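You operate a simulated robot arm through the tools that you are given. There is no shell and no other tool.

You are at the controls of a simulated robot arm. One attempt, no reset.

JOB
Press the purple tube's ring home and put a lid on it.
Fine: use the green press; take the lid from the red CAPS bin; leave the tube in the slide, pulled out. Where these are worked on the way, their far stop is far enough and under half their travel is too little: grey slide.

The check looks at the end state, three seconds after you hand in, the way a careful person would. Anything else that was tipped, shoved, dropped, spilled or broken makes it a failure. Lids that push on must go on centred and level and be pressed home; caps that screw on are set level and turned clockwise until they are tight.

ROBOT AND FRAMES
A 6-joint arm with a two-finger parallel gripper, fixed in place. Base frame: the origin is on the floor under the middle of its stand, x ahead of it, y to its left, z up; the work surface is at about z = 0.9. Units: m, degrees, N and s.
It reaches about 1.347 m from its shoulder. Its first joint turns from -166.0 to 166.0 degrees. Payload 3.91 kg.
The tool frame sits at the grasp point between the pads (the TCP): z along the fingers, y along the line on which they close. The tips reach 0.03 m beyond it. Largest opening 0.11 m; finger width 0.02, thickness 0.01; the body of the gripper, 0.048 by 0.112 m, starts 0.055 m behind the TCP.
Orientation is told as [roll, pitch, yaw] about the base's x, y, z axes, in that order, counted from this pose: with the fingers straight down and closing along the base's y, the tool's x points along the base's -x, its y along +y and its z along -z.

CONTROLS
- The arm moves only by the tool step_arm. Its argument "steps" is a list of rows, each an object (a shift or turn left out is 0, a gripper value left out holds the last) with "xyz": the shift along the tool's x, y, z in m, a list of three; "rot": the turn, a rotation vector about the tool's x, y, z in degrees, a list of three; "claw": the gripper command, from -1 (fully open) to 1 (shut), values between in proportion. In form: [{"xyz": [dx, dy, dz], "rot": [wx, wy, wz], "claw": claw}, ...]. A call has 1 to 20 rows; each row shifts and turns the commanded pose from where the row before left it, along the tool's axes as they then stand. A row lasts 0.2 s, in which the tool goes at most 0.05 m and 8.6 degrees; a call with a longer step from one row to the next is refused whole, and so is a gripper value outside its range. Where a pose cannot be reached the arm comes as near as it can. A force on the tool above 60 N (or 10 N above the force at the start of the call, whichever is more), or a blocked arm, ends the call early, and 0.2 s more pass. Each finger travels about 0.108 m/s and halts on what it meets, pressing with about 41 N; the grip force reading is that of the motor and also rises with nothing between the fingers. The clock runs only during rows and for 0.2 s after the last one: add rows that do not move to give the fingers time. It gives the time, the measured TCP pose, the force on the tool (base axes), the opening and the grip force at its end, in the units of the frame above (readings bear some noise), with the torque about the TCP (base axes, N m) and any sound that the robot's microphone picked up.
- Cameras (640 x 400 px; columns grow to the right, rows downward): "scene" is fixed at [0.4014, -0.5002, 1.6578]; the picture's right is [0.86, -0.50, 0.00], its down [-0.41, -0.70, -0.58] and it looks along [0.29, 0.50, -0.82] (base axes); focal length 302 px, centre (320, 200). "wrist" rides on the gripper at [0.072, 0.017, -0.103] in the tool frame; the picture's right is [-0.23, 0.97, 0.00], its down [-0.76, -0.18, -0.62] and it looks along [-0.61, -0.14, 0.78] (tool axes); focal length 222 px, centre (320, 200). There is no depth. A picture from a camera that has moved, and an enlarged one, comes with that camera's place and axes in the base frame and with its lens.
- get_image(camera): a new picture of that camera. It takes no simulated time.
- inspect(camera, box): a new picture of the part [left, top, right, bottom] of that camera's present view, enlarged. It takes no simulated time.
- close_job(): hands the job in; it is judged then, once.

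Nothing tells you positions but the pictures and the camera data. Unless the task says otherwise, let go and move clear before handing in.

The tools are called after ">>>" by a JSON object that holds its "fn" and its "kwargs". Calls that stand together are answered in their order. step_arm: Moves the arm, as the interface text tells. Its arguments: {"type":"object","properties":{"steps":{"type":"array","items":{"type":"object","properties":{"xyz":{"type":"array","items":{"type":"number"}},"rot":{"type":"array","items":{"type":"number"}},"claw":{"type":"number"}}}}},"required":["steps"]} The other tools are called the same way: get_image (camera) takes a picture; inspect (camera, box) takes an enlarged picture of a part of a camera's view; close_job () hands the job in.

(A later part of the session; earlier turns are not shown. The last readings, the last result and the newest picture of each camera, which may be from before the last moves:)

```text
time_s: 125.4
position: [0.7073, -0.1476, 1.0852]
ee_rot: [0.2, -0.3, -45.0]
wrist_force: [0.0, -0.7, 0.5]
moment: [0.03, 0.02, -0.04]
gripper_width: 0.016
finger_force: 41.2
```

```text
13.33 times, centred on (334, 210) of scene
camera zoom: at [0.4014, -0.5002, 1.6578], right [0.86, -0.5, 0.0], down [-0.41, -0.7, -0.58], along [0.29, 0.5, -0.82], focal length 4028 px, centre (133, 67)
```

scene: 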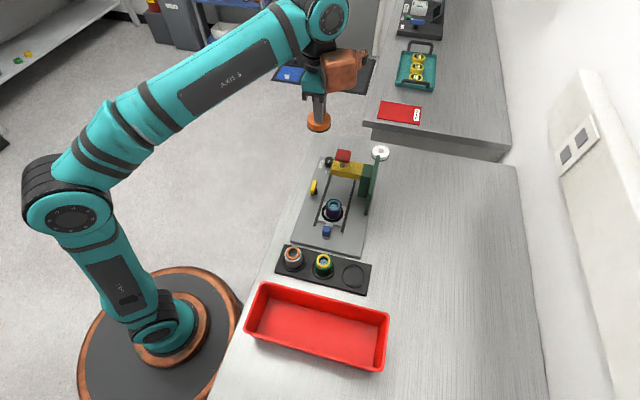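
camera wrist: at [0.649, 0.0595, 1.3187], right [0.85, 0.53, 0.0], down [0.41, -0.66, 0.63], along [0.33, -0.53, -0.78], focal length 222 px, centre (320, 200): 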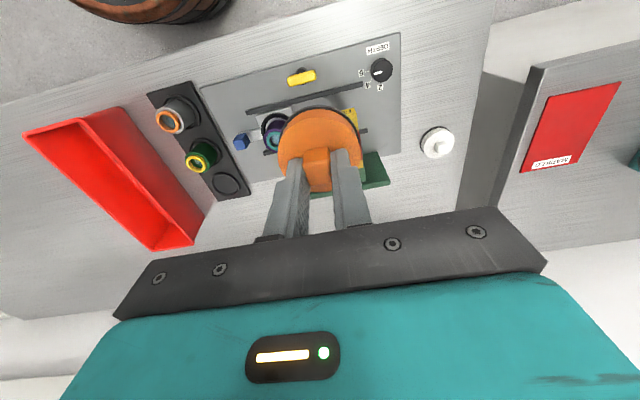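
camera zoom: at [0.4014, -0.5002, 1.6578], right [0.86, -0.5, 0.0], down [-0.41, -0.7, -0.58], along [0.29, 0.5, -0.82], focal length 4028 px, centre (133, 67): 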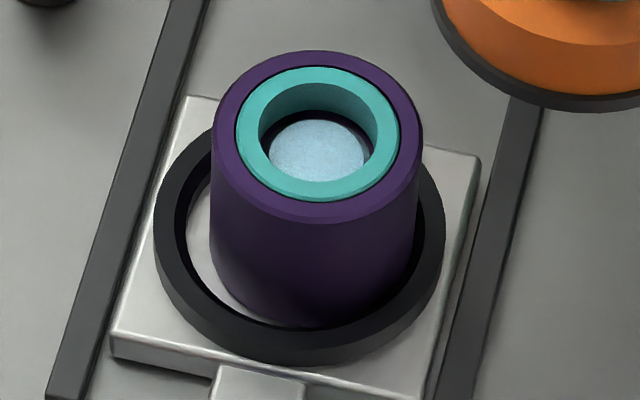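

Computed shift to bring the lid over the tube: about (+0.0491, −0.0009). Moving there and down to just above it, then checking with the scene camera.

>>> {"fn": "step_arm", "kwargs": {"steps": [{"xyz": [0.004, -0.0009, 0]}, {"xyz": [0.009, 0, 0]}, {"xyz": [0.011, 0, 0]}, {"xyz": [0.011, 0, 0]}, {"xyz": [0.009, 0, 0]}, {"xyz": [0.0051, 0, 0]}, {"xyz": [0, 0, 0.006]}, {"xyz": [0, 0, 0.01]}, {"xyz": [0, 0, 0.012]}, {"xyz": [0, 0, 0.01]}, {"xyz": [0, 0, 0.008]}, {"xyz": [0, 0, 0.004]}, {"xyz": [0, 0, 0]}]}}

>>> {"fn": "inspect", "kwargs": {"camera": "scene", "box": [328, 190, 344, 200]}}

>>> {"fn": "inspect", "kwargs": {"camera": "scene", "box": [328, 208, 344, 218]}}

>>> {"fn": "inspect", "kwargs": {"camera": "wrist", "box": [265, 70, 375, 190]}}

```text
time_s: 128.2
position: [0.672, -0.114, 1.0337]
ee_rot: [0.2, -0.3, -45.0]
wrist_force: [-1.4, 0.5, -0.5]
moment: [0.01, -0.03, 0.0]
gripper_width: 0.0158
finger_force: 40.8
```

```text
16.00 times, centred on (336, 195) of scene
camera zoom: at [0.4014, -0.5002, 1.6578], right [0.86, -0.5, 0.0], down [-0.41, -0.7, -0.58], along [0.29, 0.5, -0.82], focal length 4834 px, centre (64, 280)
```

zoom: 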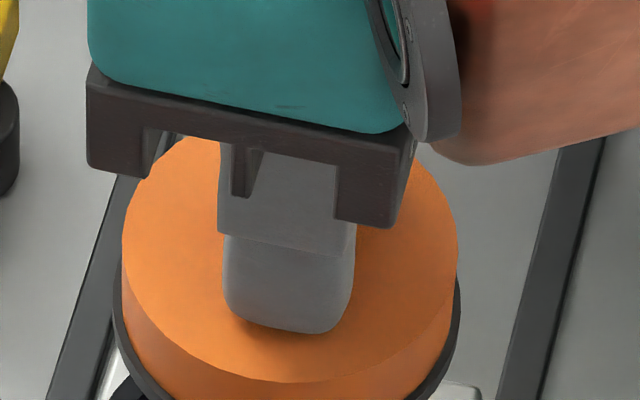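

```text
16.00 times, centred on (336, 213) of scene
camera zoom: at [0.4014, -0.5002, 1.6578], right [0.86, -0.5, 0.0], down [-0.41, -0.7, -0.58], along [0.29, 0.5, -0.82], focal length 4834 px, centre (64, -8)
```

zoom: 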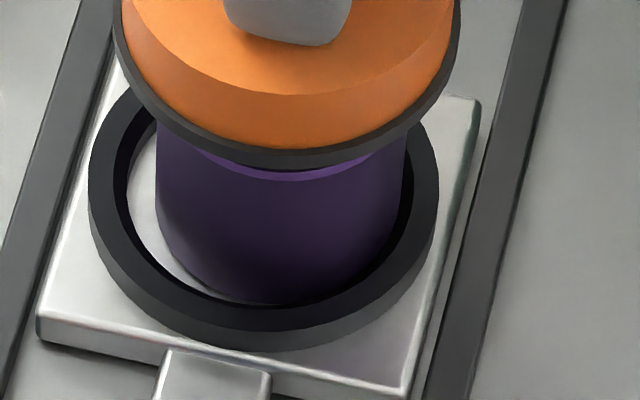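

```text
3.33 times, centred on (320, 130) of wrist
camera zoom: at [0.6313, -0.0506, 1.1392], right [0.85, 0.53, 0.0], down [0.41, -0.66, 0.63], along [0.33, -0.53, -0.78], focal length 740 px, centre (320, 433)
```

zoom: 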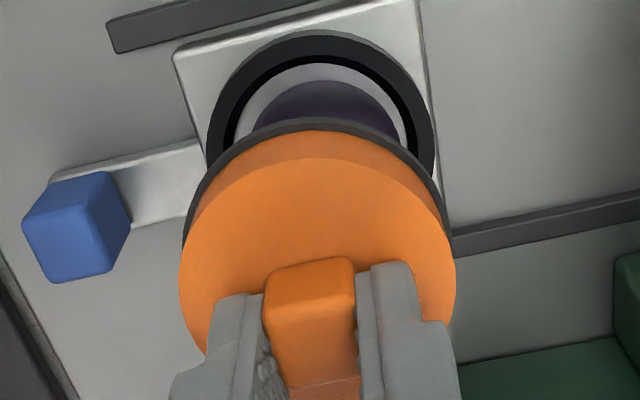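

Scene view is within ~0.6 mm, but the wrist view shows the lid ~1.6 mm short along tool +y. Correcting and re-checking.

>>> {"fn": "step_arm", "kwargs": {"steps": [{"xyz": [-0.0002, 0.0017, 0]}, {"xyz": [0, 0, 0.003]}, {"xyz": [0, 0, 0.002]}, {"xyz": [0, 0, 0]}]}}

>>> {"fn": "inspect", "kwargs": {"camera": "scene", "box": [328, 190, 344, 200]}}

>>> {"fn": "inspect", "kwargs": {"camera": "wrist", "box": [265, 70, 375, 190]}}

```text
time_s: 129.2
position: [0.6722, -0.1141, 1.0294]
ee_rot: [0.1, -0.3, -44.9]
wrist_force: [0.1, 0.2, -0.4]
moment: [0.02, -0.02, 0.02]
gripper_width: 0.0158
finger_force: 41.0
```

```text
16.00 times, centred on (336, 195) of scene
camera zoom: at [0.4014, -0.5002, 1.6578], right [0.86, -0.5, 0.0], down [-0.41, -0.7, -0.58], along [0.29, 0.5, -0.82], focal length 4834 px, centre (64, 280)
```

zoom: 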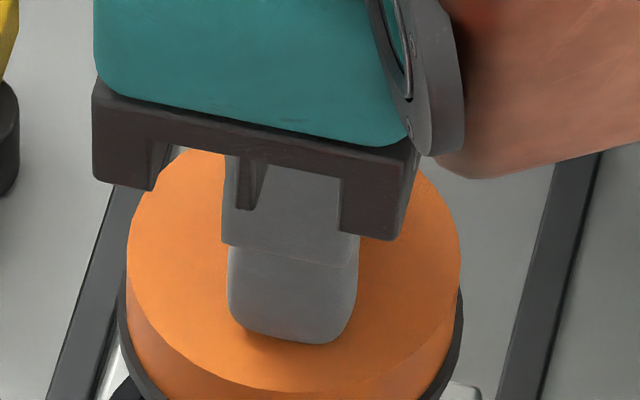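

```text
3.33 times, centred on (320, 130) of wrist
camera zoom: at [0.6329, -0.0496, 1.134], right [0.85, 0.53, 0.0], down [0.41, -0.66, 0.63], along [0.33, -0.53, -0.78], focal length 740 px, centre (320, 433)
```

zoom: 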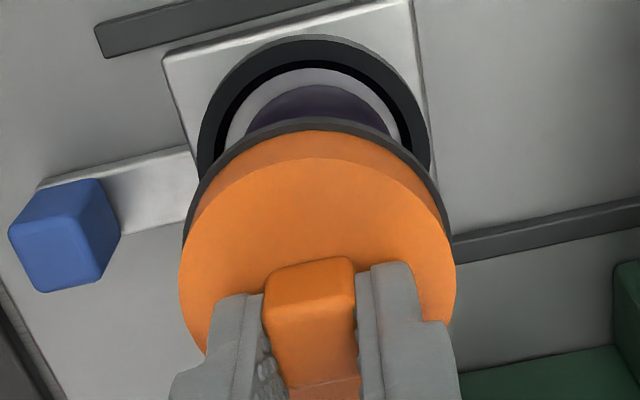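

Centred to within ~0.4 mm in both views. Lowering the lid onto the tube.

>>> {"fn": "step_arm", "kwargs": {"steps": [{"xyz": [0, 0, 0.002]}, {"xyz": [0, 0, 0.002]}, {"xyz": [0, 0, 0.002]}, {"xyz": [0, 0, 0.002]}, {"xyz": [0, 0, 0.002]}, {"xyz": [0, 0, 0.002]}, {"xyz": [0, 0, 0.002]}, {"xyz": [0, 0, 0.002]}, {"xyz": [0, 0, 0.002]}, {"xyz": [0, 0, 0.002]}, {"xyz": [0, 0, 0.002]}, {"xyz": [0, 0, 0.001]}, {"xyz": [0, 0, 0]}]}}

>>> {"fn": "inspect", "kwargs": {"camera": "wrist", "box": [265, 70, 375, 190]}}

>>> {"fn": "inspect", "kwargs": {"camera": "scene", "box": [328, 203, 344, 213]}}

```text
time_s: 132.0
position: [0.6723, -0.1121, 1.0066]
ee_rot: [0.2, -0.3, -45.0]
wrist_force: [0.3, -0.2, -0.2]
moment: [0.0, 0.03, -0.01]
gripper_width: 0.0158
finger_force: 41.1
```

```text
3.33 times, centred on (320, 130) of wrist
camera zoom: at [0.6332, -0.049, 1.1107], right [0.85, 0.53, 0.0], down [0.41, -0.66, 0.63], along [0.33, -0.53, -0.78], focal length 740 px, centre (320, 433)
```

zoom: 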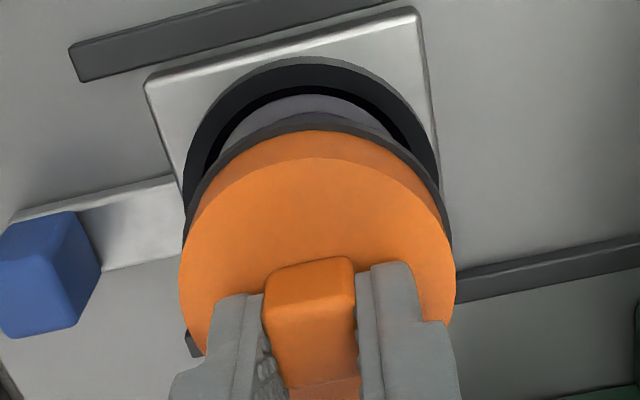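

```text
16.00 times, centred on (336, 208) of scene
camera zoom: at [0.4014, -0.5002, 1.6578], right [0.86, -0.5, 0.0], down [-0.41, -0.7, -0.58], along [0.29, 0.5, -0.82], focal length 4834 px, centre (64, 72)
```

zoom: 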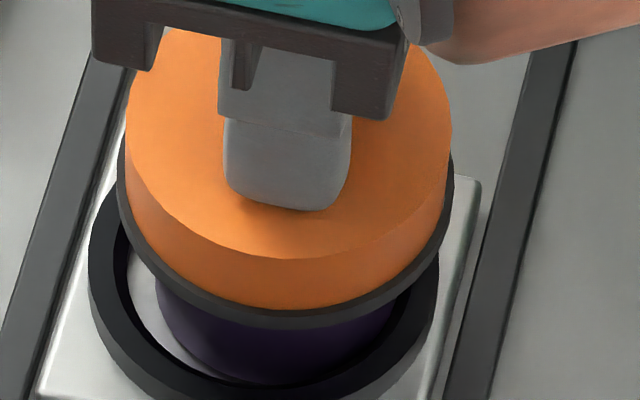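

Small drift correction (−0.8 mm along tool y), then down to contact.

>>> {"fn": "step_arm", "kwargs": {"steps": [{"xyz": [0, -0.0008, 0]}, {"xyz": [0, 0, 0.001]}, {"xyz": [0, 0, 0.001]}, {"xyz": [0, 0, 0.001]}, {"xyz": [0, 0, 0.001]}, {"xyz": [0, 0, 0]}]}}

>>> {"fn": "step_arm", "kwargs": {"steps": [{"xyz": [0, 0, 0.001]}, {"xyz": [0, 0, 0]}]}}

>>> {"fn": "step_arm", "kwargs": {"steps": [{"xyz": [0, 0, 0.001]}, {"xyz": [0, 0, 0]}]}}

>>> {"fn": "inspect", "kwargs": {"camera": "wrist", "box": [265, 70, 375, 190]}}

>>> {"fn": "inspect", "kwargs": {"camera": "scene", "box": [328, 203, 344, 213]}}

```text
time_s: 133.4
position: [0.6738, -0.1131, 1.0031]
ee_rot: [0.2, -0.3, -44.9]
wrist_force: [-0.6, 0.0, 0.8]
moment: [0.0, 0.0, 0.01]
gripper_width: 0.0162
finger_force: 41.0
```

```text
time_s: 134.0
position: [0.6715, -0.1135, 1.0028]
ee_rot: [0.2, -0.4, -45.0]
wrist_force: [-0.6, 0.3, 10.2]
moment: [0.0, 0.02, 0.01]
gripper_width: 0.016
finger_force: 40.1
```

```text
time_s: 134.6
position: [0.6715, -0.1136, 1.0017]
ee_rot: [0.3, -0.4, -45.0]
wrist_force: [2.1, -2.4, 25.0]
moment: [-0.05, -0.02, -0.01]
gripper_width: 0.016
finger_force: 41.3
```

```text
3.33 times, centred on (320, 130) of wrist
camera zoom: at [0.6322, -0.0499, 1.1057], right [0.85, 0.53, 0.01], down [0.41, -0.66, 0.63], along [0.34, -0.53, -0.78], focal length 740 px, centre (320, 433)
```

zoom: 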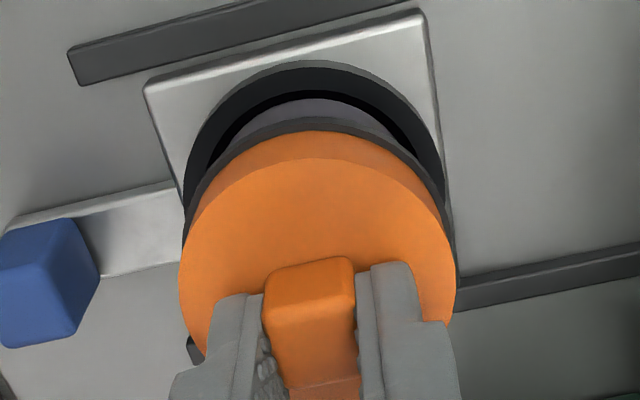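

```text
16.00 times, centred on (336, 208) of scene
camera zoom: at [0.4014, -0.5002, 1.6578], right [0.86, -0.5, 0.0], down [-0.41, -0.7, -0.58], along [0.29, 0.5, -0.82], focal length 4834 px, centre (64, 72)
```

zoom: 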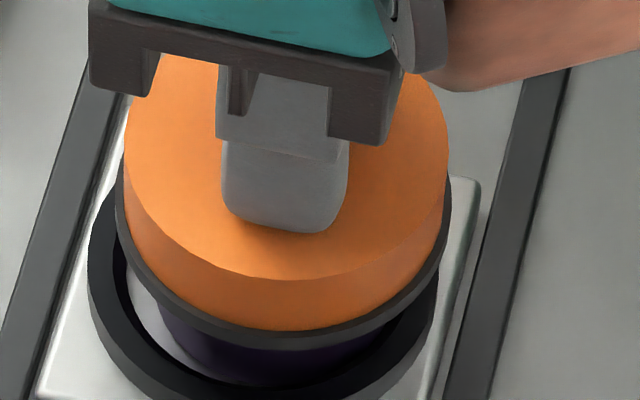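

Centred contact with no moment. Pressing the lid home now up to just under the force limit.

>>> {"fn": "step_arm", "kwargs": {"steps": [{"xyz": [0, 0, 0.001]}, {"xyz": [0, 0, 0]}]}}

>>> {"fn": "step_arm", "kwargs": {"steps": [{"xyz": [0, 0, 0.0008]}, {"xyz": [0, 0, 0]}, {"xyz": [0, 0, 0]}]}}

>>> {"fn": "step_arm", "kwargs": {"steps": [{"xyz": [0, 0, 0.0006]}, {"xyz": [0, 0, 0]}, {"xyz": [0, 0, 0]}]}}

>>> {"fn": "inspect", "kwargs": {"camera": "scene", "box": [328, 203, 344, 213]}}

```text
time_s: 135.2
position: [0.671, -0.1134, 1.0002]
ee_rot: [0.3, -0.4, -45.0]
wrist_force: [1.6, -1.2, 38.1]
moment: [-0.04, 0.07, 0.01]
gripper_width: 0.0161
finger_force: 41.1
```

```text
time_s: 136.0
position: [0.6708, -0.1141, 1.0006]
ee_rot: [0.3, -0.3, -45.0]
wrist_force: [0.3, 1.5, 44.2]
moment: [0.11, 0.08, 0.02]
gripper_width: 0.016
finger_force: 40.8
```

```text
time_s: 136.8
position: [0.6707, -0.1145, 0.9991]
ee_rot: [0.3, -0.4, -45.0]
wrist_force: [0.5, 3.0, 53.5]
moment: [0.17, 0.07, 0.03]
gripper_width: 0.0161
finger_force: 41.0
```

```text
16.00 times, centred on (336, 208) of scene
camera zoom: at [0.4014, -0.5002, 1.6578], right [0.86, -0.5, 0.0], down [-0.41, -0.7, -0.58], along [0.29, 0.5, -0.82], focal length 4834 px, centre (64, 72)
```

zoom: 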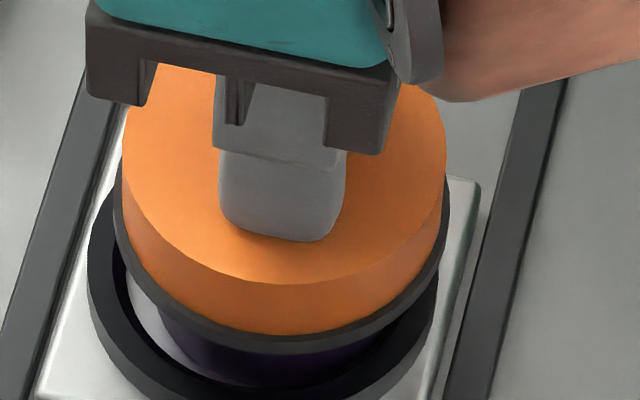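

This time the lid is clearly going further down (about 2 mm more than in the first try). Continuing the press in small steps.

>>> {"fn": "step_arm", "kwargs": {"steps": [{"xyz": [0, 0, 0.0005]}, {"xyz": [0, 0, 0]}, {"xyz": [0, 0, 0]}]}}

>>> {"fn": "inspect", "kwargs": {"camera": "scene", "box": [328, 203, 344, 213]}}

>>> {"fn": "inspect", "kwargs": {"camera": "wrist", "box": [265, 70, 375, 190]}}

```text
time_s: 137.4
position: [0.6714, -0.1144, 1.0018]
ee_rot: [0.3, -0.6, -45.0]
wrist_force: [-1.3, 1.4, 17.4]
moment: [0.11, 0.12, -0.01]
gripper_width: 0.0159
finger_force: 41.4
stopped in row 2: the force on the tool passed its limit at 64 N (the readings are from after the stop); the commanded pose is now the measured one
```

```text
16.00 times, centred on (336, 208) of scene
camera zoom: at [0.4014, -0.5002, 1.6578], right [0.86, -0.5, 0.0], down [-0.41, -0.7, -0.58], along [0.29, 0.5, -0.82], focal length 4834 px, centre (64, 72)
```

zoom: 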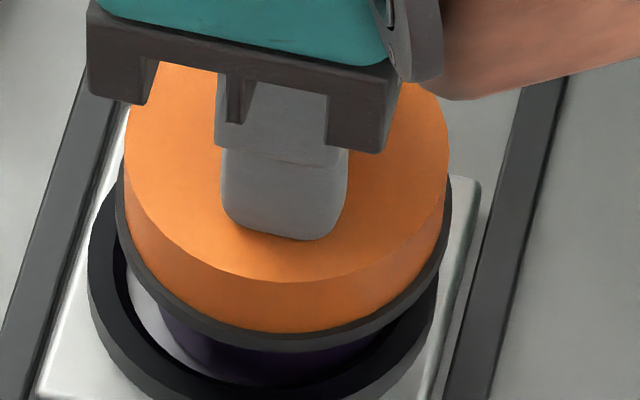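

```text
3.33 times, centred on (320, 130) of wrist
camera zoom: at [0.6315, -0.0502, 1.1043], right [0.85, 0.53, 0.01], down [0.41, -0.66, 0.63], along [0.34, -0.53, -0.78], focal length 740 px, centre (320, 433)
```

zoom: 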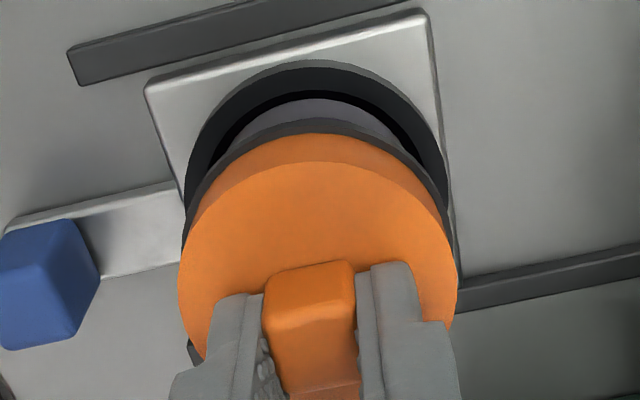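

The lid drifted ~1.4 mm under the load (no lateral stiffness in its loose skirt). I'll lift it a hair, re-centre, set it down lightly, release, and then press on top of the knob with closed fingers.

>>> {"fn": "step_arm", "kwargs": {"steps": [{"xyz": [0, 0, -0.001]}, {"xyz": [0, 0, -0.002]}, {"xyz": [0, 0, -0.001]}, {"xyz": [0.0007, 0.0013, 0]}, {"xyz": [0, 0, 0]}, {"xyz": [0, 0, 0]}]}}

>>> {"fn": "inspect", "kwargs": {"camera": "wrist", "box": [265, 70, 375, 190]}}

>>> {"fn": "inspect", "kwargs": {"camera": "scene", "box": [328, 203, 344, 213]}}

```text
time_s: 138.8
position: [0.6723, -0.1124, 1.0019]
ee_rot: [0.2, -0.4, -45.0]
wrist_force: [0.0, -0.6, -0.2]
moment: [-0.01, 0.0, -0.03]
gripper_width: 0.016
finger_force: 41.1
```

```text
3.33 times, centred on (320, 130) of wrist
camera zoom: at [0.6326, -0.0494, 1.1062], right [0.85, 0.53, 0.01], down [0.41, -0.66, 0.63], along [0.34, -0.53, -0.78], focal length 740 px, centre (320, 433)
```

zoom: 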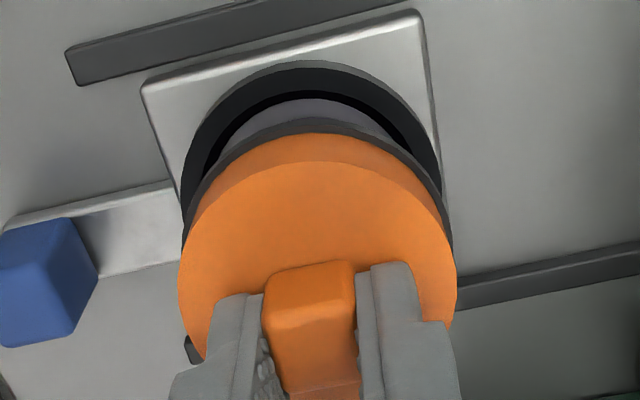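

```text
16.00 times, centred on (336, 208) of scene
camera zoom: at [0.4014, -0.5002, 1.6578], right [0.86, -0.5, 0.0], down [-0.41, -0.7, -0.58], along [0.29, 0.5, -0.82], focal length 4834 px, centre (64, 72)
```

zoom: 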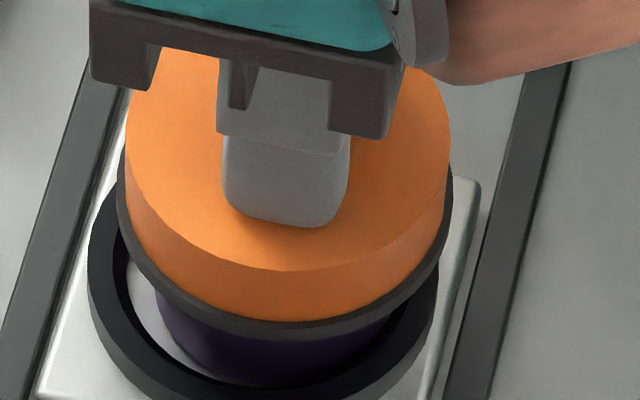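

Re-centred within ~0.3 mm. Lowering to light contact and releasing the knob.

>>> {"fn": "step_arm", "kwargs": {"steps": [{"xyz": [0, 0, 0.0008]}, {"xyz": [0, 0, 0]}]}}

>>> {"fn": "step_arm", "kwargs": {"steps": [{"xyz": [0, 0, 0.0006]}, {"xyz": [0, 0, 0]}]}}

>>> {"fn": "inspect", "kwargs": {"camera": "wrist", "box": [265, 70, 375, 190]}}

```text
time_s: 139.4
position: [0.672, -0.1128, 1.0012]
ee_rot: [0.4, -0.4, -45.1]
wrist_force: [-0.6, 0.4, 0.8]
moment: [0.0, 0.02, -0.03]
gripper_width: 0.0157
finger_force: 40.6
```

```text
time_s: 140.0
position: [0.6724, -0.1129, 1.0013]
ee_rot: [0.3, -0.4, -45.0]
wrist_force: [-1.0, -0.2, -1.1]
moment: [-0.01, -0.03, 0.01]
gripper_width: 0.0159
finger_force: 41.0
```

```text
3.33 times, centred on (320, 130) of wrist
camera zoom: at [0.6326, -0.0493, 1.1053], right [0.85, 0.53, 0.01], down [0.41, -0.66, 0.63], along [0.34, -0.53, -0.78], focal length 740 px, centre (320, 433)
```

zoom: 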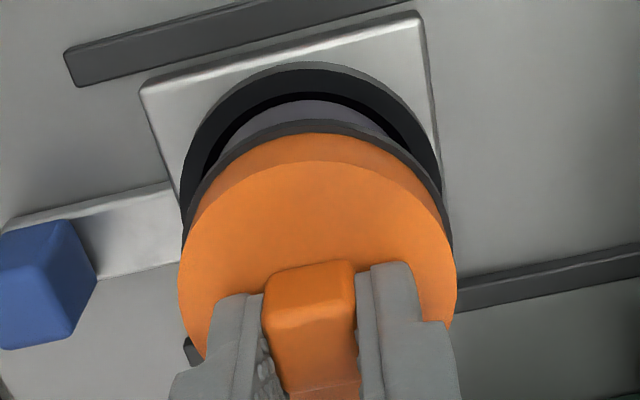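

>>> {"fn": "step_arm", "kwargs": {"steps": [{"xyz": [0, 0, 0.0006]}, {"xyz": [0, 0, 0]}]}}

>>> {"fn": "step_arm", "kwargs": {"steps": [{"xyz": [0, 0, 0.0005]}, {"xyz": [0, 0, 0]}]}}

```text
time_s: 140.6
position: [0.6725, -0.1128, 1.0018]
ee_rot: [0.3, -0.4, -44.9]
wrist_force: [0.3, -0.1, 1.0]
moment: [0.02, 0.03, 0.02]
gripper_width: 0.0156
finger_force: 41.0
```

```text
time_s: 141.2
position: [0.6712, -0.1142, 1.0016]
ee_rot: [0.3, -0.5, -45.1]
wrist_force: [0.9, -0.8, 11.0]
moment: [-0.01, 0.02, 0.01]
gripper_width: 0.0161
finger_force: 40.8
```

Light contact at 11 N. Releasing the knob gently.

>>> {"fn": "step_arm", "kwargs": {"steps": [{"xyz": [0, 0, -0.0004]}, {"claw": 0.66}, {"claw": 0.6}, {"claw": 0.5}, {"claw": 0.4}, {"xyz": [0, 0, 0]}]}}

>>> {"fn": "inspect", "kwargs": {"camera": "wrist", "box": [265, 70, 375, 190]}}

>>> {"fn": "inspect", "kwargs": {"camera": "scene", "box": [328, 203, 344, 213]}}

```text
time_s: 142.6
position: [0.6706, -0.1126, 1.0008]
ee_rot: [0.3, -0.5, -45.0]
wrist_force: [0.4, 0.7, 7.8]
moment: [0.01, 0.0, 0.01]
gripper_width: 0.0311
finger_force: 0.0
```

```text
3.33 times, centred on (320, 130) of wrist
camera zoom: at [0.6323, -0.0492, 1.1049], right [0.85, 0.53, 0.01], down [0.41, -0.66, 0.63], along [0.34, -0.53, -0.78], focal length 740 px, centre (320, 433)
```

zoom: 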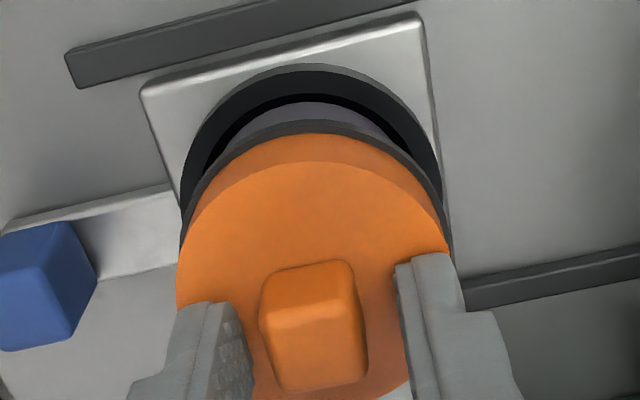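

```text
16.00 times, centred on (336, 208) of scene
camera zoom: at [0.4014, -0.5002, 1.6578], right [0.86, -0.5, 0.0], down [-0.41, -0.7, -0.58], along [0.29, 0.5, -0.82], focal length 4834 px, centre (64, 72)
```

zoom: 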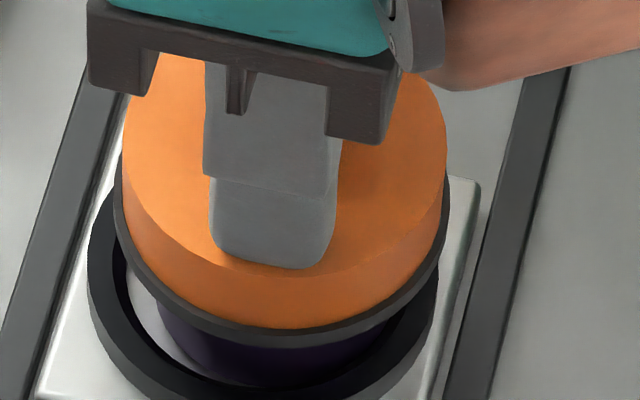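

The fingers let go of the knob and the tips were resting on the lid's top face. Rising clear to look at the lid.

>>> {"fn": "step_arm", "kwargs": {"steps": [{"xyz": [0, 0, -0.002]}, {"xyz": [0, 0, -0.004]}, {"xyz": [0, 0, -0.008]}, {"xyz": [0, 0, -0.015]}, {"xyz": [0, 0, -0.025]}, {"xyz": [0, 0, -0.03]}, {"xyz": [-0.025, 0, -0.02]}, {"xyz": [-0.025, 0, 0]}, {"xyz": [0, 0, 0]}]}}

>>> {"fn": "get_image", "kwargs": {"camera": "wrist"}}

>>> {"fn": "inspect", "kwargs": {"camera": "scene", "box": [318, 190, 350, 220]}}

>>> {"fn": "inspect", "kwargs": {"camera": "wrist", "box": [260, 0, 360, 110]}}

```text
time_s: 144.6
position: [0.706, -0.1472, 1.1051]
ee_rot: [0.3, -0.4, -45.0]
wrist_force: [-0.2, -0.9, 0.1]
moment: [0.02, 0.03, -0.02]
gripper_width: 0.0333
finger_force: 0.0
```

```text
taken
camera wrist: at [0.6666, -0.0833, 1.209], right [0.85, 0.53, 0.01], down [0.41, -0.66, 0.63], along [0.34, -0.53, -0.78], focal length 222 px, centre (320, 200)
```

wrist: 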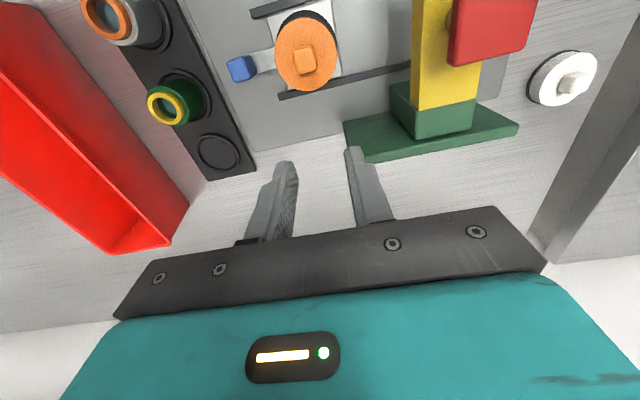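

```text
13.33 times, centred on (334, 205) of scene
camera zoom: at [0.4014, -0.5002, 1.6578], right [0.86, -0.5, 0.0], down [-0.41, -0.7, -0.58], along [0.29, 0.5, -0.82], focal length 4028 px, centre (133, 133)
```

zoom: 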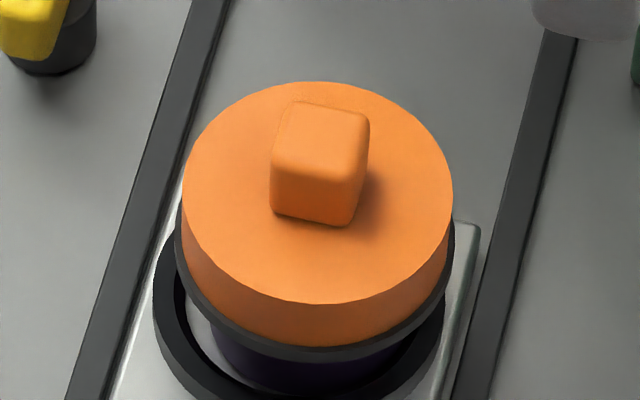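

```text
3.64 times, centred on (310, 55) of wrist
camera zoom: at [0.6666, -0.0833, 1.209], right [0.85, 0.53, 0.01], down [0.41, -0.66, 0.63], along [0.34, -0.53, -0.78], focal length 808 px, centre (356, 727)
```

zoom: 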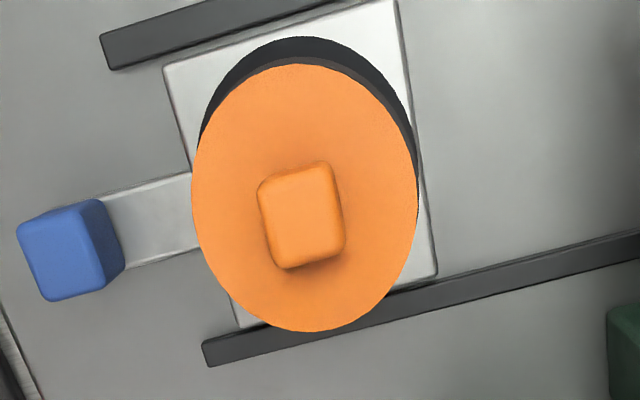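

The lid sits level and centred on the tube (both cameras agree within ~0.5 mm). Now closing the fingers and pressing straight down on the knob to drive it home.

>>> {"fn": "step_arm", "kwargs": {"steps": [{"claw": 1}, {"claw": 1}, {"xyz": [0.02, 0, 0]}, {"xyz": [0.02, 0, 0]}, {"xyz": [0.0105, 0.0003, 0]}, {"xyz": [0, 0, 0.03]}, {"xyz": [0, 0, 0.03]}, {"xyz": [0, 0, 0.018]}, {"xyz": [0, 0, 0]}]}}

>>> {"fn": "inspect", "kwargs": {"camera": "wrist", "box": [265, 70, 375, 190]}}

>>> {"fn": "inspect", "kwargs": {"camera": "scene", "box": [318, 185, 350, 215]}}

```text
time_s: 146.6
position: [0.6714, -0.11, 1.0256]
ee_rot: [0.3, -0.4, -44.9]
wrist_force: [0.0, 0.6, 0.2]
moment: [0.01, 0.0, 0.0]
gripper_width: 0.0
finger_force: 37.8
```

```text
3.33 times, centred on (320, 130) of wrist
camera zoom: at [0.6328, -0.047, 1.13], right [0.85, 0.53, 0.01], down [0.41, -0.66, 0.63], along [0.34, -0.53, -0.78], focal length 740 px, centre (320, 433)
```

zoom: 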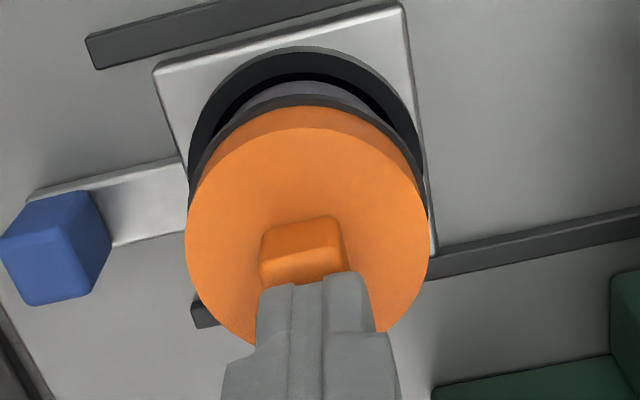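

```text
13.33 times, centred on (334, 200) of scene
camera zoom: at [0.4014, -0.5002, 1.6578], right [0.86, -0.5, 0.0], down [-0.41, -0.7, -0.58], along [0.29, 0.5, -0.82], focal length 4028 px, centre (133, 200)
```

zoom: 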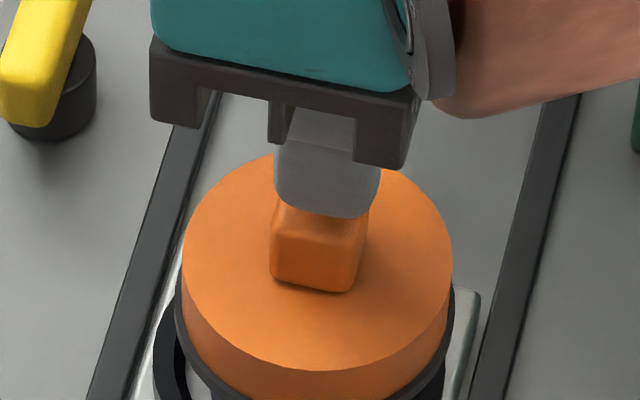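

>>> {"fn": "step_arm", "kwargs": {"steps": [{"xyz": [0.0007, -0.0016, 0]}, {"xyz": [0, 0, 0.002]}, {"xyz": [0, 0, 0.002]}, {"xyz": [0, 0, 0.002]}, {"xyz": [0, 0, 0.001]}, {"xyz": [0, 0, 0]}]}}

>>> {"fn": "step_arm", "kwargs": {"steps": [{"xyz": [0, 0, 0.001]}, {"xyz": [0, 0, 0]}]}}

>>> {"fn": "inspect", "kwargs": {"camera": "scene", "box": [318, 185, 350, 215]}}

```text
time_s: 148.0
position: [0.6697, -0.1118, 1.0192]
ee_rot: [0.3, -0.6, -45.0]
wrist_force: [1.8, 0.2, 16.6]
moment: [0.05, -0.01, -0.01]
gripper_width: 0.0
finger_force: 38.0
```

```text
time_s: 148.6
position: [0.6699, -0.1132, 1.0193]
ee_rot: [0.2, -0.5, -45.0]
wrist_force: [2.1, 1.6, 32.4]
moment: [0.1, -0.04, -0.06]
gripper_width: 0.0002
finger_force: 38.1
```

```text
13.33 times, centred on (334, 200) of scene
camera zoom: at [0.4014, -0.5002, 1.6578], right [0.86, -0.5, 0.0], down [-0.41, -0.7, -0.58], along [0.29, 0.5, -0.82], focal length 4028 px, centre (133, 200)
```

zoom: 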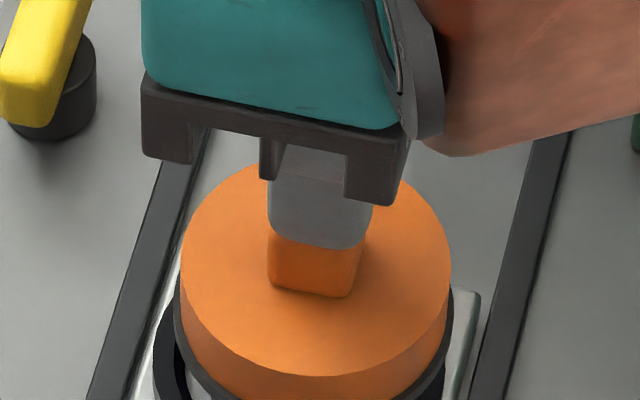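

Contact on the knob, force passing cleanly through the centre. Pressing harder.

>>> {"fn": "step_arm", "kwargs": {"steps": [{"xyz": [0, 0, 0.001]}, {"xyz": [0, 0, 0]}, {"xyz": [0, 0, 0]}]}}

>>> {"fn": "step_arm", "kwargs": {"steps": [{"xyz": [0, 0, 0.0006]}, {"xyz": [0, 0, 0]}, {"xyz": [0, 0, 0]}]}}

>>> {"fn": "inspect", "kwargs": {"camera": "scene", "box": [318, 185, 350, 215]}}

```text
time_s: 149.4
position: [0.669, -0.1122, 1.0201]
ee_rot: [0.3, -0.6, -45.0]
wrist_force: [3.8, -1.1, 49.1]
moment: [0.02, -0.05, -0.02]
gripper_width: 0.0
finger_force: 37.6
```

```text
time_s: 149.9
position: [0.6698, -0.1128, 1.0221]
ee_rot: [0.3, -0.7, -44.9]
wrist_force: [-1.7, 1.0, 18.3]
moment: [0.06, 0.09, 0.03]
gripper_width: 0.0001
finger_force: 37.9
stopped in row 2: the force on the tool passed its limit at 61 N (the readings are from after the stop); the commanded pose is now the measured one
```

```text
13.33 times, centred on (334, 200) of scene
camera zoom: at [0.4014, -0.5002, 1.6578], right [0.86, -0.5, 0.0], down [-0.41, -0.7, -0.58], along [0.29, 0.5, -0.82], focal length 4028 px, centre (133, 200)
```

zoom: 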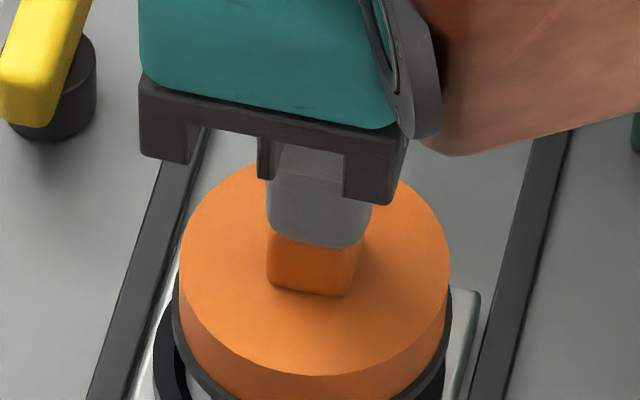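

The press reached 61 N again. Retreating to compare the lid's height and centring with before.

>>> {"fn": "step_arm", "kwargs": {"steps": [{"xyz": [0, 0, -0.002]}, {"xyz": [0, 0, -0.004]}, {"xyz": [0, 0, -0.01]}, {"xyz": [0, 0, -0.02]}, {"xyz": [0, 0, -0.03]}, {"xyz": [0, 0, -0.02]}, {"xyz": [-0.025, 0, 0]}, {"xyz": [-0.025, 0, 0]}, {"xyz": [0, 0, 0]}]}}

>>> {"fn": "inspect", "kwargs": {"camera": "scene", "box": [318, 190, 350, 220]}}

>>> {"fn": "inspect", "kwargs": {"camera": "wrist", "box": [260, 0, 360, 110]}}

```text
time_s: 151.9
position: [0.7038, -0.1477, 1.1047]
ee_rot: [0.3, -0.5, -45.0]
wrist_force: [0.3, 0.6, 0.4]
moment: [0.0, -0.04, -0.01]
gripper_width: 0.0003
finger_force: 37.6
```

```text
13.33 times, centred on (334, 205) of scene
camera zoom: at [0.4014, -0.5002, 1.6578], right [0.86, -0.5, 0.0], down [-0.41, -0.7, -0.58], along [0.29, 0.5, -0.82], focal length 4028 px, centre (133, 133)
```

zoom: 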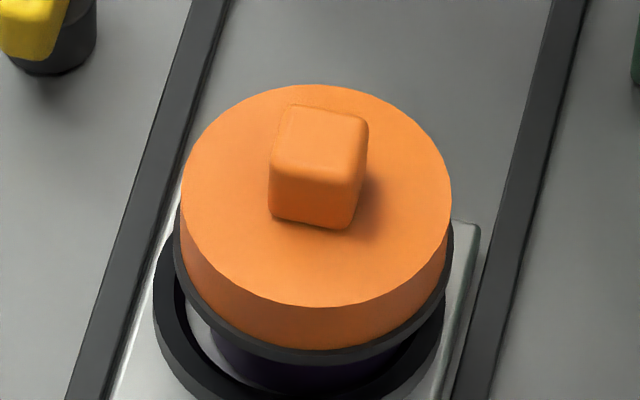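

```text
3.64 times, centred on (310, 55) of wrist
camera zoom: at [0.6648, -0.0839, 1.2087], right [0.85, 0.53, 0.01], down [0.41, -0.66, 0.63], along [0.34, -0.53, -0.78], focal length 808 px, centre (356, 727)
```

zoom: 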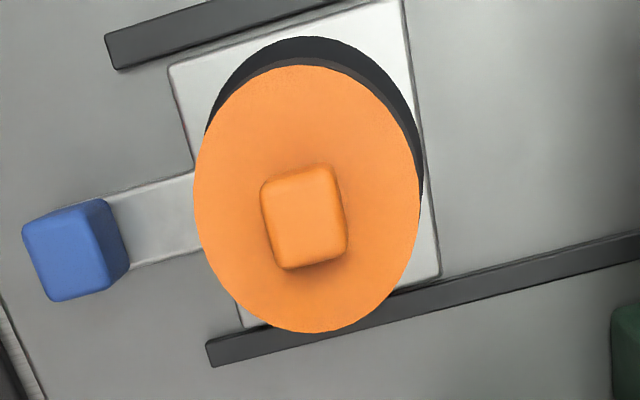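

I'll level the tool (it has picked up ~0.5° tilt) and take a side view in which lid and tube are both visible, to check centring along the slide direction directly.

>>> {"fn": "step_arm", "kwargs": {"steps": [{"rot": [0.55, 0.14, 0]}, {"xyz": [0.03, -0.02, 0]}, {"xyz": [0.03, -0.02, 0]}, {"xyz": [0.0235, -0.02, 0]}, {"xyz": [0, 0, 0.03]}, {"xyz": [0, 0, 0.03]}, {"xyz": [0, 0, 0.016]}, {"xyz": [0, 0, 0]}]}}

>>> {"fn": "get_image", "kwargs": {"camera": "wrist"}}

>>> {"fn": "inspect", "kwargs": {"camera": "wrist", "box": [340, 110, 460, 220]}}

```text
time_s: 153.8
position: [0.6029, -0.1315, 1.0292]
ee_rot: [-0.3, -0.4, -45.0]
wrist_force: [0.5, 0.0, 0.7]
moment: [0.01, -0.01, -0.01]
gripper_width: 0.0
finger_force: 37.2
```

```text
taken
camera wrist: at [0.5635, -0.0685, 1.1329], right [0.85, 0.53, 0.0], down [0.41, -0.66, 0.63], along [0.33, -0.54, -0.78], focal length 222 px, centre (320, 200)
```

wrist: 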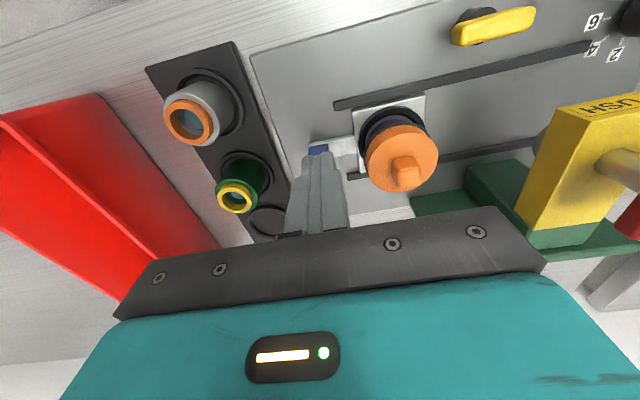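

```text
3.64 times, centred on (400, 165) of wrist
camera zoom: at [0.5635, -0.0685, 1.1329], right [0.85, 0.53, 0.0], down [0.41, -0.66, 0.63], along [0.33, -0.54, -0.78], focal length 808 px, centre (29, 327)
```

zoom: 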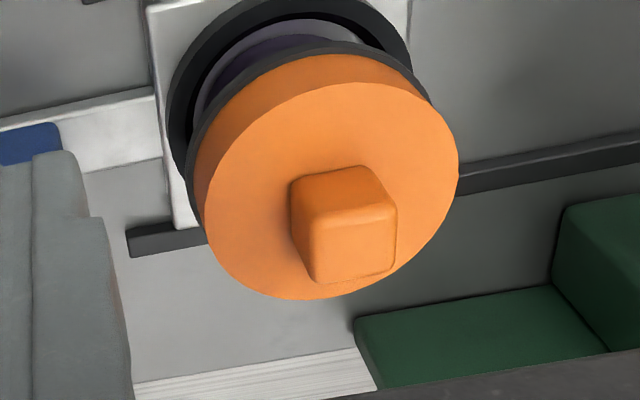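

The lid shifted about 1 mm along −slide during the knob press. Checking lid and tube together in the scene view before nudging it back.

>>> {"fn": "inspect", "kwargs": {"camera": "scene", "box": [328, 206, 344, 216]}}

>>> {"fn": "inspect", "kwargs": {"camera": "scene", "box": [328, 193, 344, 203]}}

```text
16.00 times, centred on (336, 211) of scene
camera zoom: at [0.4014, -0.5002, 1.6578], right [0.86, -0.5, 0.0], down [-0.41, -0.7, -0.58], along [0.29, 0.5, -0.82], focal length 4834 px, centre (64, 24)
```

zoom: 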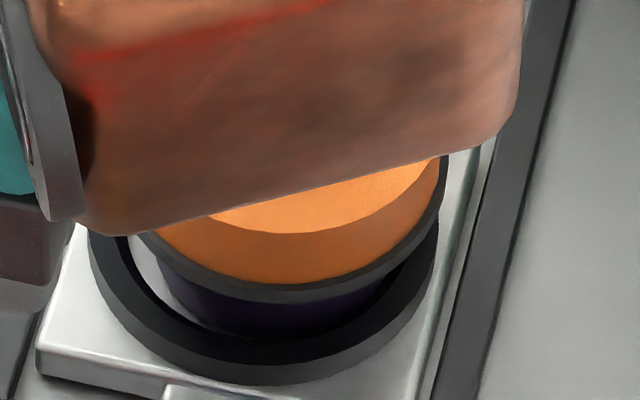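

```text
16.00 times, centred on (336, 198) of scene
camera zoom: at [0.4014, -0.5002, 1.6578], right [0.86, -0.5, 0.0], down [-0.41, -0.7, -0.58], along [0.29, 0.5, -0.82], focal length 4834 px, centre (64, 232)
```

zoom: 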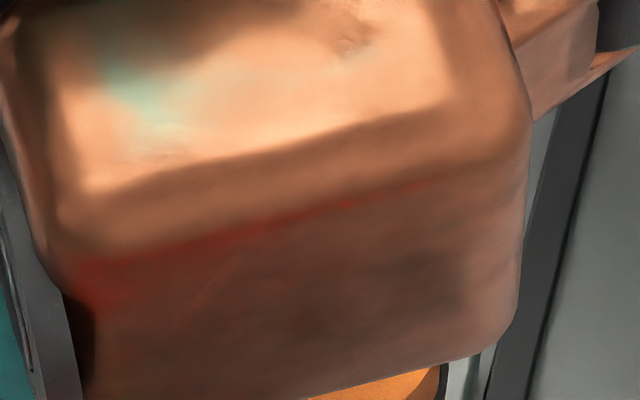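

The tube itself hasn't moved; only the lid slid ~1 mm. I'll level the tool, go back over the knob, and use the closing fingers to re-centre the lid along the slide axis.

>>> {"fn": "step_arm", "kwargs": {"steps": [{"xyz": [0, 0, -0.03], "claw": 0.38}, {"rot": [-0.3, 0.4, 0]}, {"xyz": [0, 0, -0.015]}, {"xyz": [-0.0117, 0.0212, 0]}, {"xyz": [-0.0117, 0.0212, 0]}, {"xyz": [-0.0116, 0.0213, 0]}, {"xyz": [0, 0, 0]}, {"xyz": [0, 0, 0]}]}}

>>> {"fn": "get_image", "kwargs": {"camera": "wrist"}}

>>> {"fn": "inspect", "kwargs": {"camera": "wrist", "box": [265, 60, 375, 180]}}

>>> {"fn": "inspect", "kwargs": {"camera": "scene", "box": [328, 203, 344, 213]}}

```text
time_s: 155.6
position: [0.6723, -0.113, 1.0741]
ee_rot: [0.1, 0.1, -44.9]
wrist_force: [-0.4, 0.8, 0.6]
moment: [0.01, -0.03, 0.02]
gripper_width: 0.0343
finger_force: 0.0
```

```text
taken
camera wrist: at [0.6335, -0.0497, 1.1787], right [0.85, 0.53, 0.0], down [0.41, -0.67, 0.62], along [0.33, -0.53, -0.78], focal length 222 px, centre (320, 200)
```

wrist: 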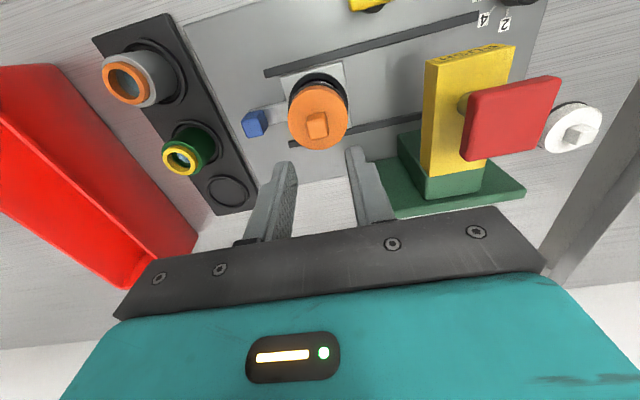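

```text
3.33 times, centred on (320, 120) of wrist
camera zoom: at [0.6335, -0.0497, 1.1787], right [0.85, 0.53, 0.0], down [0.41, -0.67, 0.62], along [0.33, -0.53, -0.78], focal length 740 px, centre (320, 467)
```

zoom: 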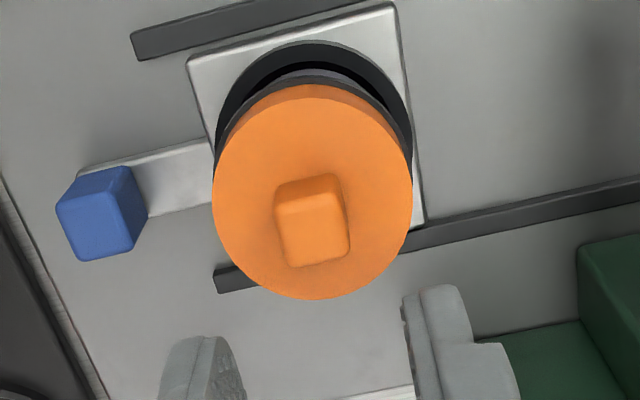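

```text
16.00 times, centred on (336, 208) of scene
camera zoom: at [0.4014, -0.5002, 1.6578], right [0.86, -0.5, 0.0], down [-0.41, -0.7, -0.58], along [0.29, 0.5, -0.82], focal length 4834 px, centre (64, 72)
```

zoom: 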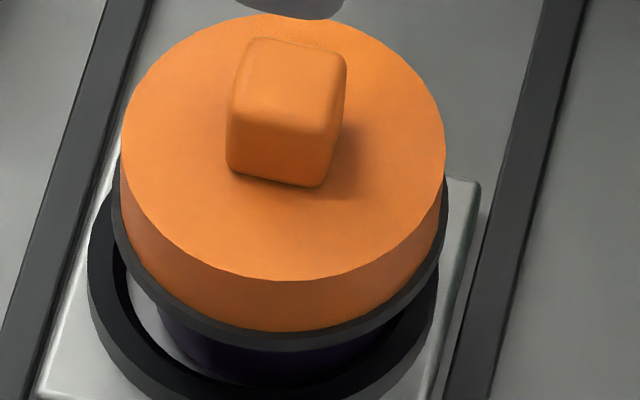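

Tool is level now. The lid is ~1.7 mm low along tool y relative to the tube, and the gripper axis is right on the tube's axis – so closing on the knob will pull the lid into line. Descending.

>>> {"fn": "step_arm", "kwargs": {"steps": [{"xyz": [0, 0, 0.025]}, {"xyz": [0, 0, 0.025]}, {"xyz": [0, 0, 0.012]}, {"xyz": [0, 0, 0.006]}, {"xyz": [0, 0, 0]}]}}

>>> {"fn": "inspect", "kwargs": {"camera": "wrist", "box": [265, 70, 375, 190]}}

```text
time_s: 156.8
position: [0.673, -0.113, 1.0053]
ee_rot: [0.1, 0.0, -45.0]
wrist_force: [0.5, 0.1, -0.1]
moment: [-0.02, -0.01, 0.0]
gripper_width: 0.0341
finger_force: 0.1
```

```text
3.33 times, centred on (320, 130) of wrist
camera zoom: at [0.6346, -0.049, 1.1097], right [0.85, 0.53, 0.0], down [0.41, -0.67, 0.62], along [0.33, -0.53, -0.78], focal length 740 px, centre (320, 433)
```

zoom: 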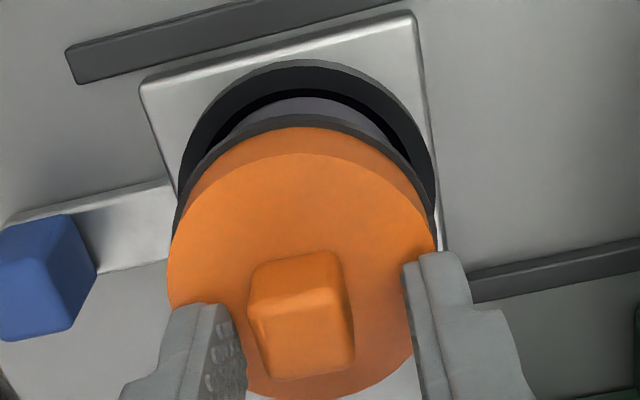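

>>> {"fn": "step_arm", "kwargs": {"steps": [{"xyz": [0, -0.0014, 0]}, {"xyz": [0, 0, 0]}, {"xyz": [0, 0, 0]}]}}

>>> {"fn": "inspect", "kwargs": {"camera": "wrist", "box": [265, 70, 375, 190]}}

```text
time_s: 157.6
position: [0.6727, -0.1128, 1.0047]
ee_rot: [0.1, 0.0, -45.1]
wrist_force: [0.2, -0.6, 0.1]
moment: [-0.01, 0.0, -0.02]
gripper_width: 0.034
finger_force: 0.1
```

```text
3.33 times, centred on (320, 130) of wrist
camera zoom: at [0.6333, -0.0499, 1.1095], right [0.85, 0.53, 0.0], down [0.41, -0.67, 0.62], along [0.33, -0.53, -0.78], focal length 740 px, centre (320, 433)
```

zoom: 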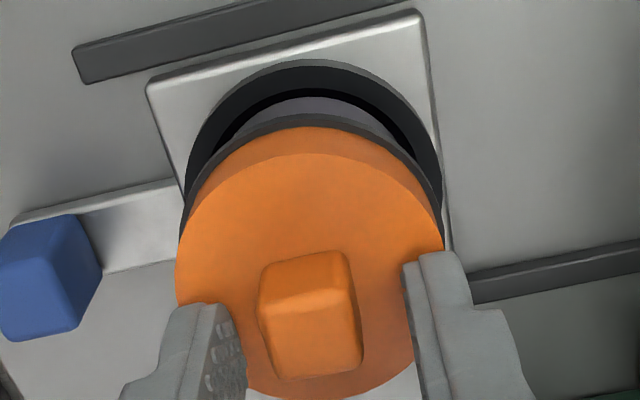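

Aligned with the tube's axis. Closing gently on the knob to pull the lid into line.

>>> {"fn": "step_arm", "kwargs": {"steps": [{"claw": 0.5}, {"claw": 0.58}, {"claw": 0.64}, {"claw": 0.68}, {"claw": 0.72}, {"claw": 0.78}, {"xyz": [0, 0, 0]}]}}

>>> {"fn": "inspect", "kwargs": {"camera": "wrist", "box": [265, 70, 375, 190]}}

>>> {"fn": "inspect", "kwargs": {"camera": "scene", "box": [328, 203, 344, 213]}}

```text
time_s: 159.2
position: [0.6725, -0.1141, 1.0055]
ee_rot: [0.1, -0.1, -45.0]
wrist_force: [-0.3, 0.4, -0.1]
moment: [-0.02, 0.02, -0.03]
gripper_width: 0.0159
finger_force: 41.2
```

```text
3.33 times, centred on (320, 130) of wrist
camera zoom: at [0.6333, -0.0499, 1.1095], right [0.85, 0.53, 0.0], down [0.41, -0.67, 0.62], along [0.33, -0.53, -0.78], focal length 740 px, centre (320, 433)
```

zoom: 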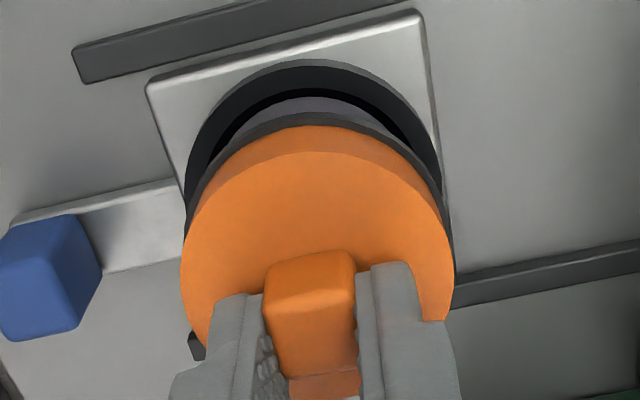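

```text
16.00 times, centred on (336, 208) of scene
camera zoom: at [0.4014, -0.5002, 1.6578], right [0.86, -0.5, 0.0], down [-0.41, -0.7, -0.58], along [0.29, 0.5, -0.82], focal length 4834 px, centre (64, 72)
```

zoom: 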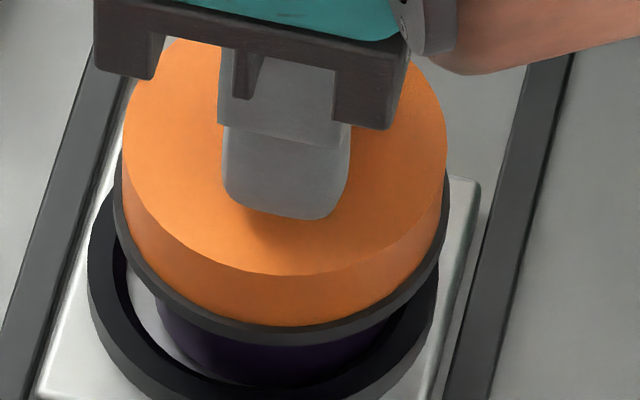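

Lid re-centred by the grip. Now a final press while holding it centred.

>>> {"fn": "step_arm", "kwargs": {"steps": [{"xyz": [-0.0003, 0, 0.001]}, {"xyz": [0, 0, 0]}]}}

>>> {"fn": "step_arm", "kwargs": {"steps": [{"xyz": [0, 0, 0.001]}, {"xyz": [0, 0, 0]}]}}

>>> {"fn": "inspect", "kwargs": {"camera": "wrist", "box": [265, 70, 375, 190]}}

```text
time_s: 159.8
position: [0.6713, -0.1123, 1.0051]
ee_rot: [0.1, 0.0, -45.0]
wrist_force: [-0.6, 0.9, 6.9]
moment: [0.02, 0.02, -0.04]
gripper_width: 0.0162
finger_force: 41.1
```

```text
time_s: 160.3
position: [0.6728, -0.1129, 1.0058]
ee_rot: [0.1, 0.0, -45.1]
wrist_force: [2.6, 1.4, 15.7]
moment: [-0.02, -0.01, -0.01]
gripper_width: 0.016
finger_force: 41.7
```

```text
3.33 times, centred on (320, 130) of wrist
camera zoom: at [0.6329, -0.0501, 1.1089], right [0.85, 0.53, 0.0], down [0.41, -0.66, 0.62], along [0.33, -0.53, -0.78], focal length 740 px, centre (320, 433)
```

zoom: 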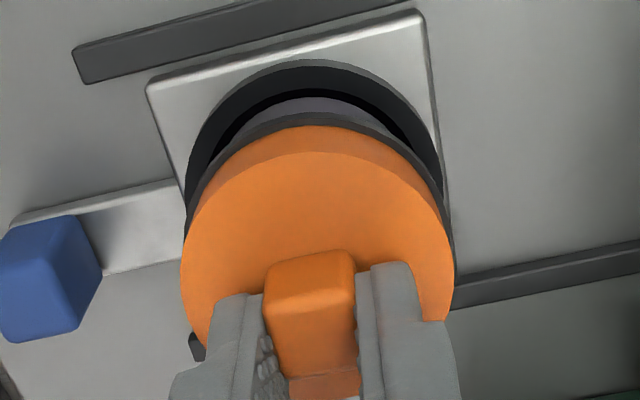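

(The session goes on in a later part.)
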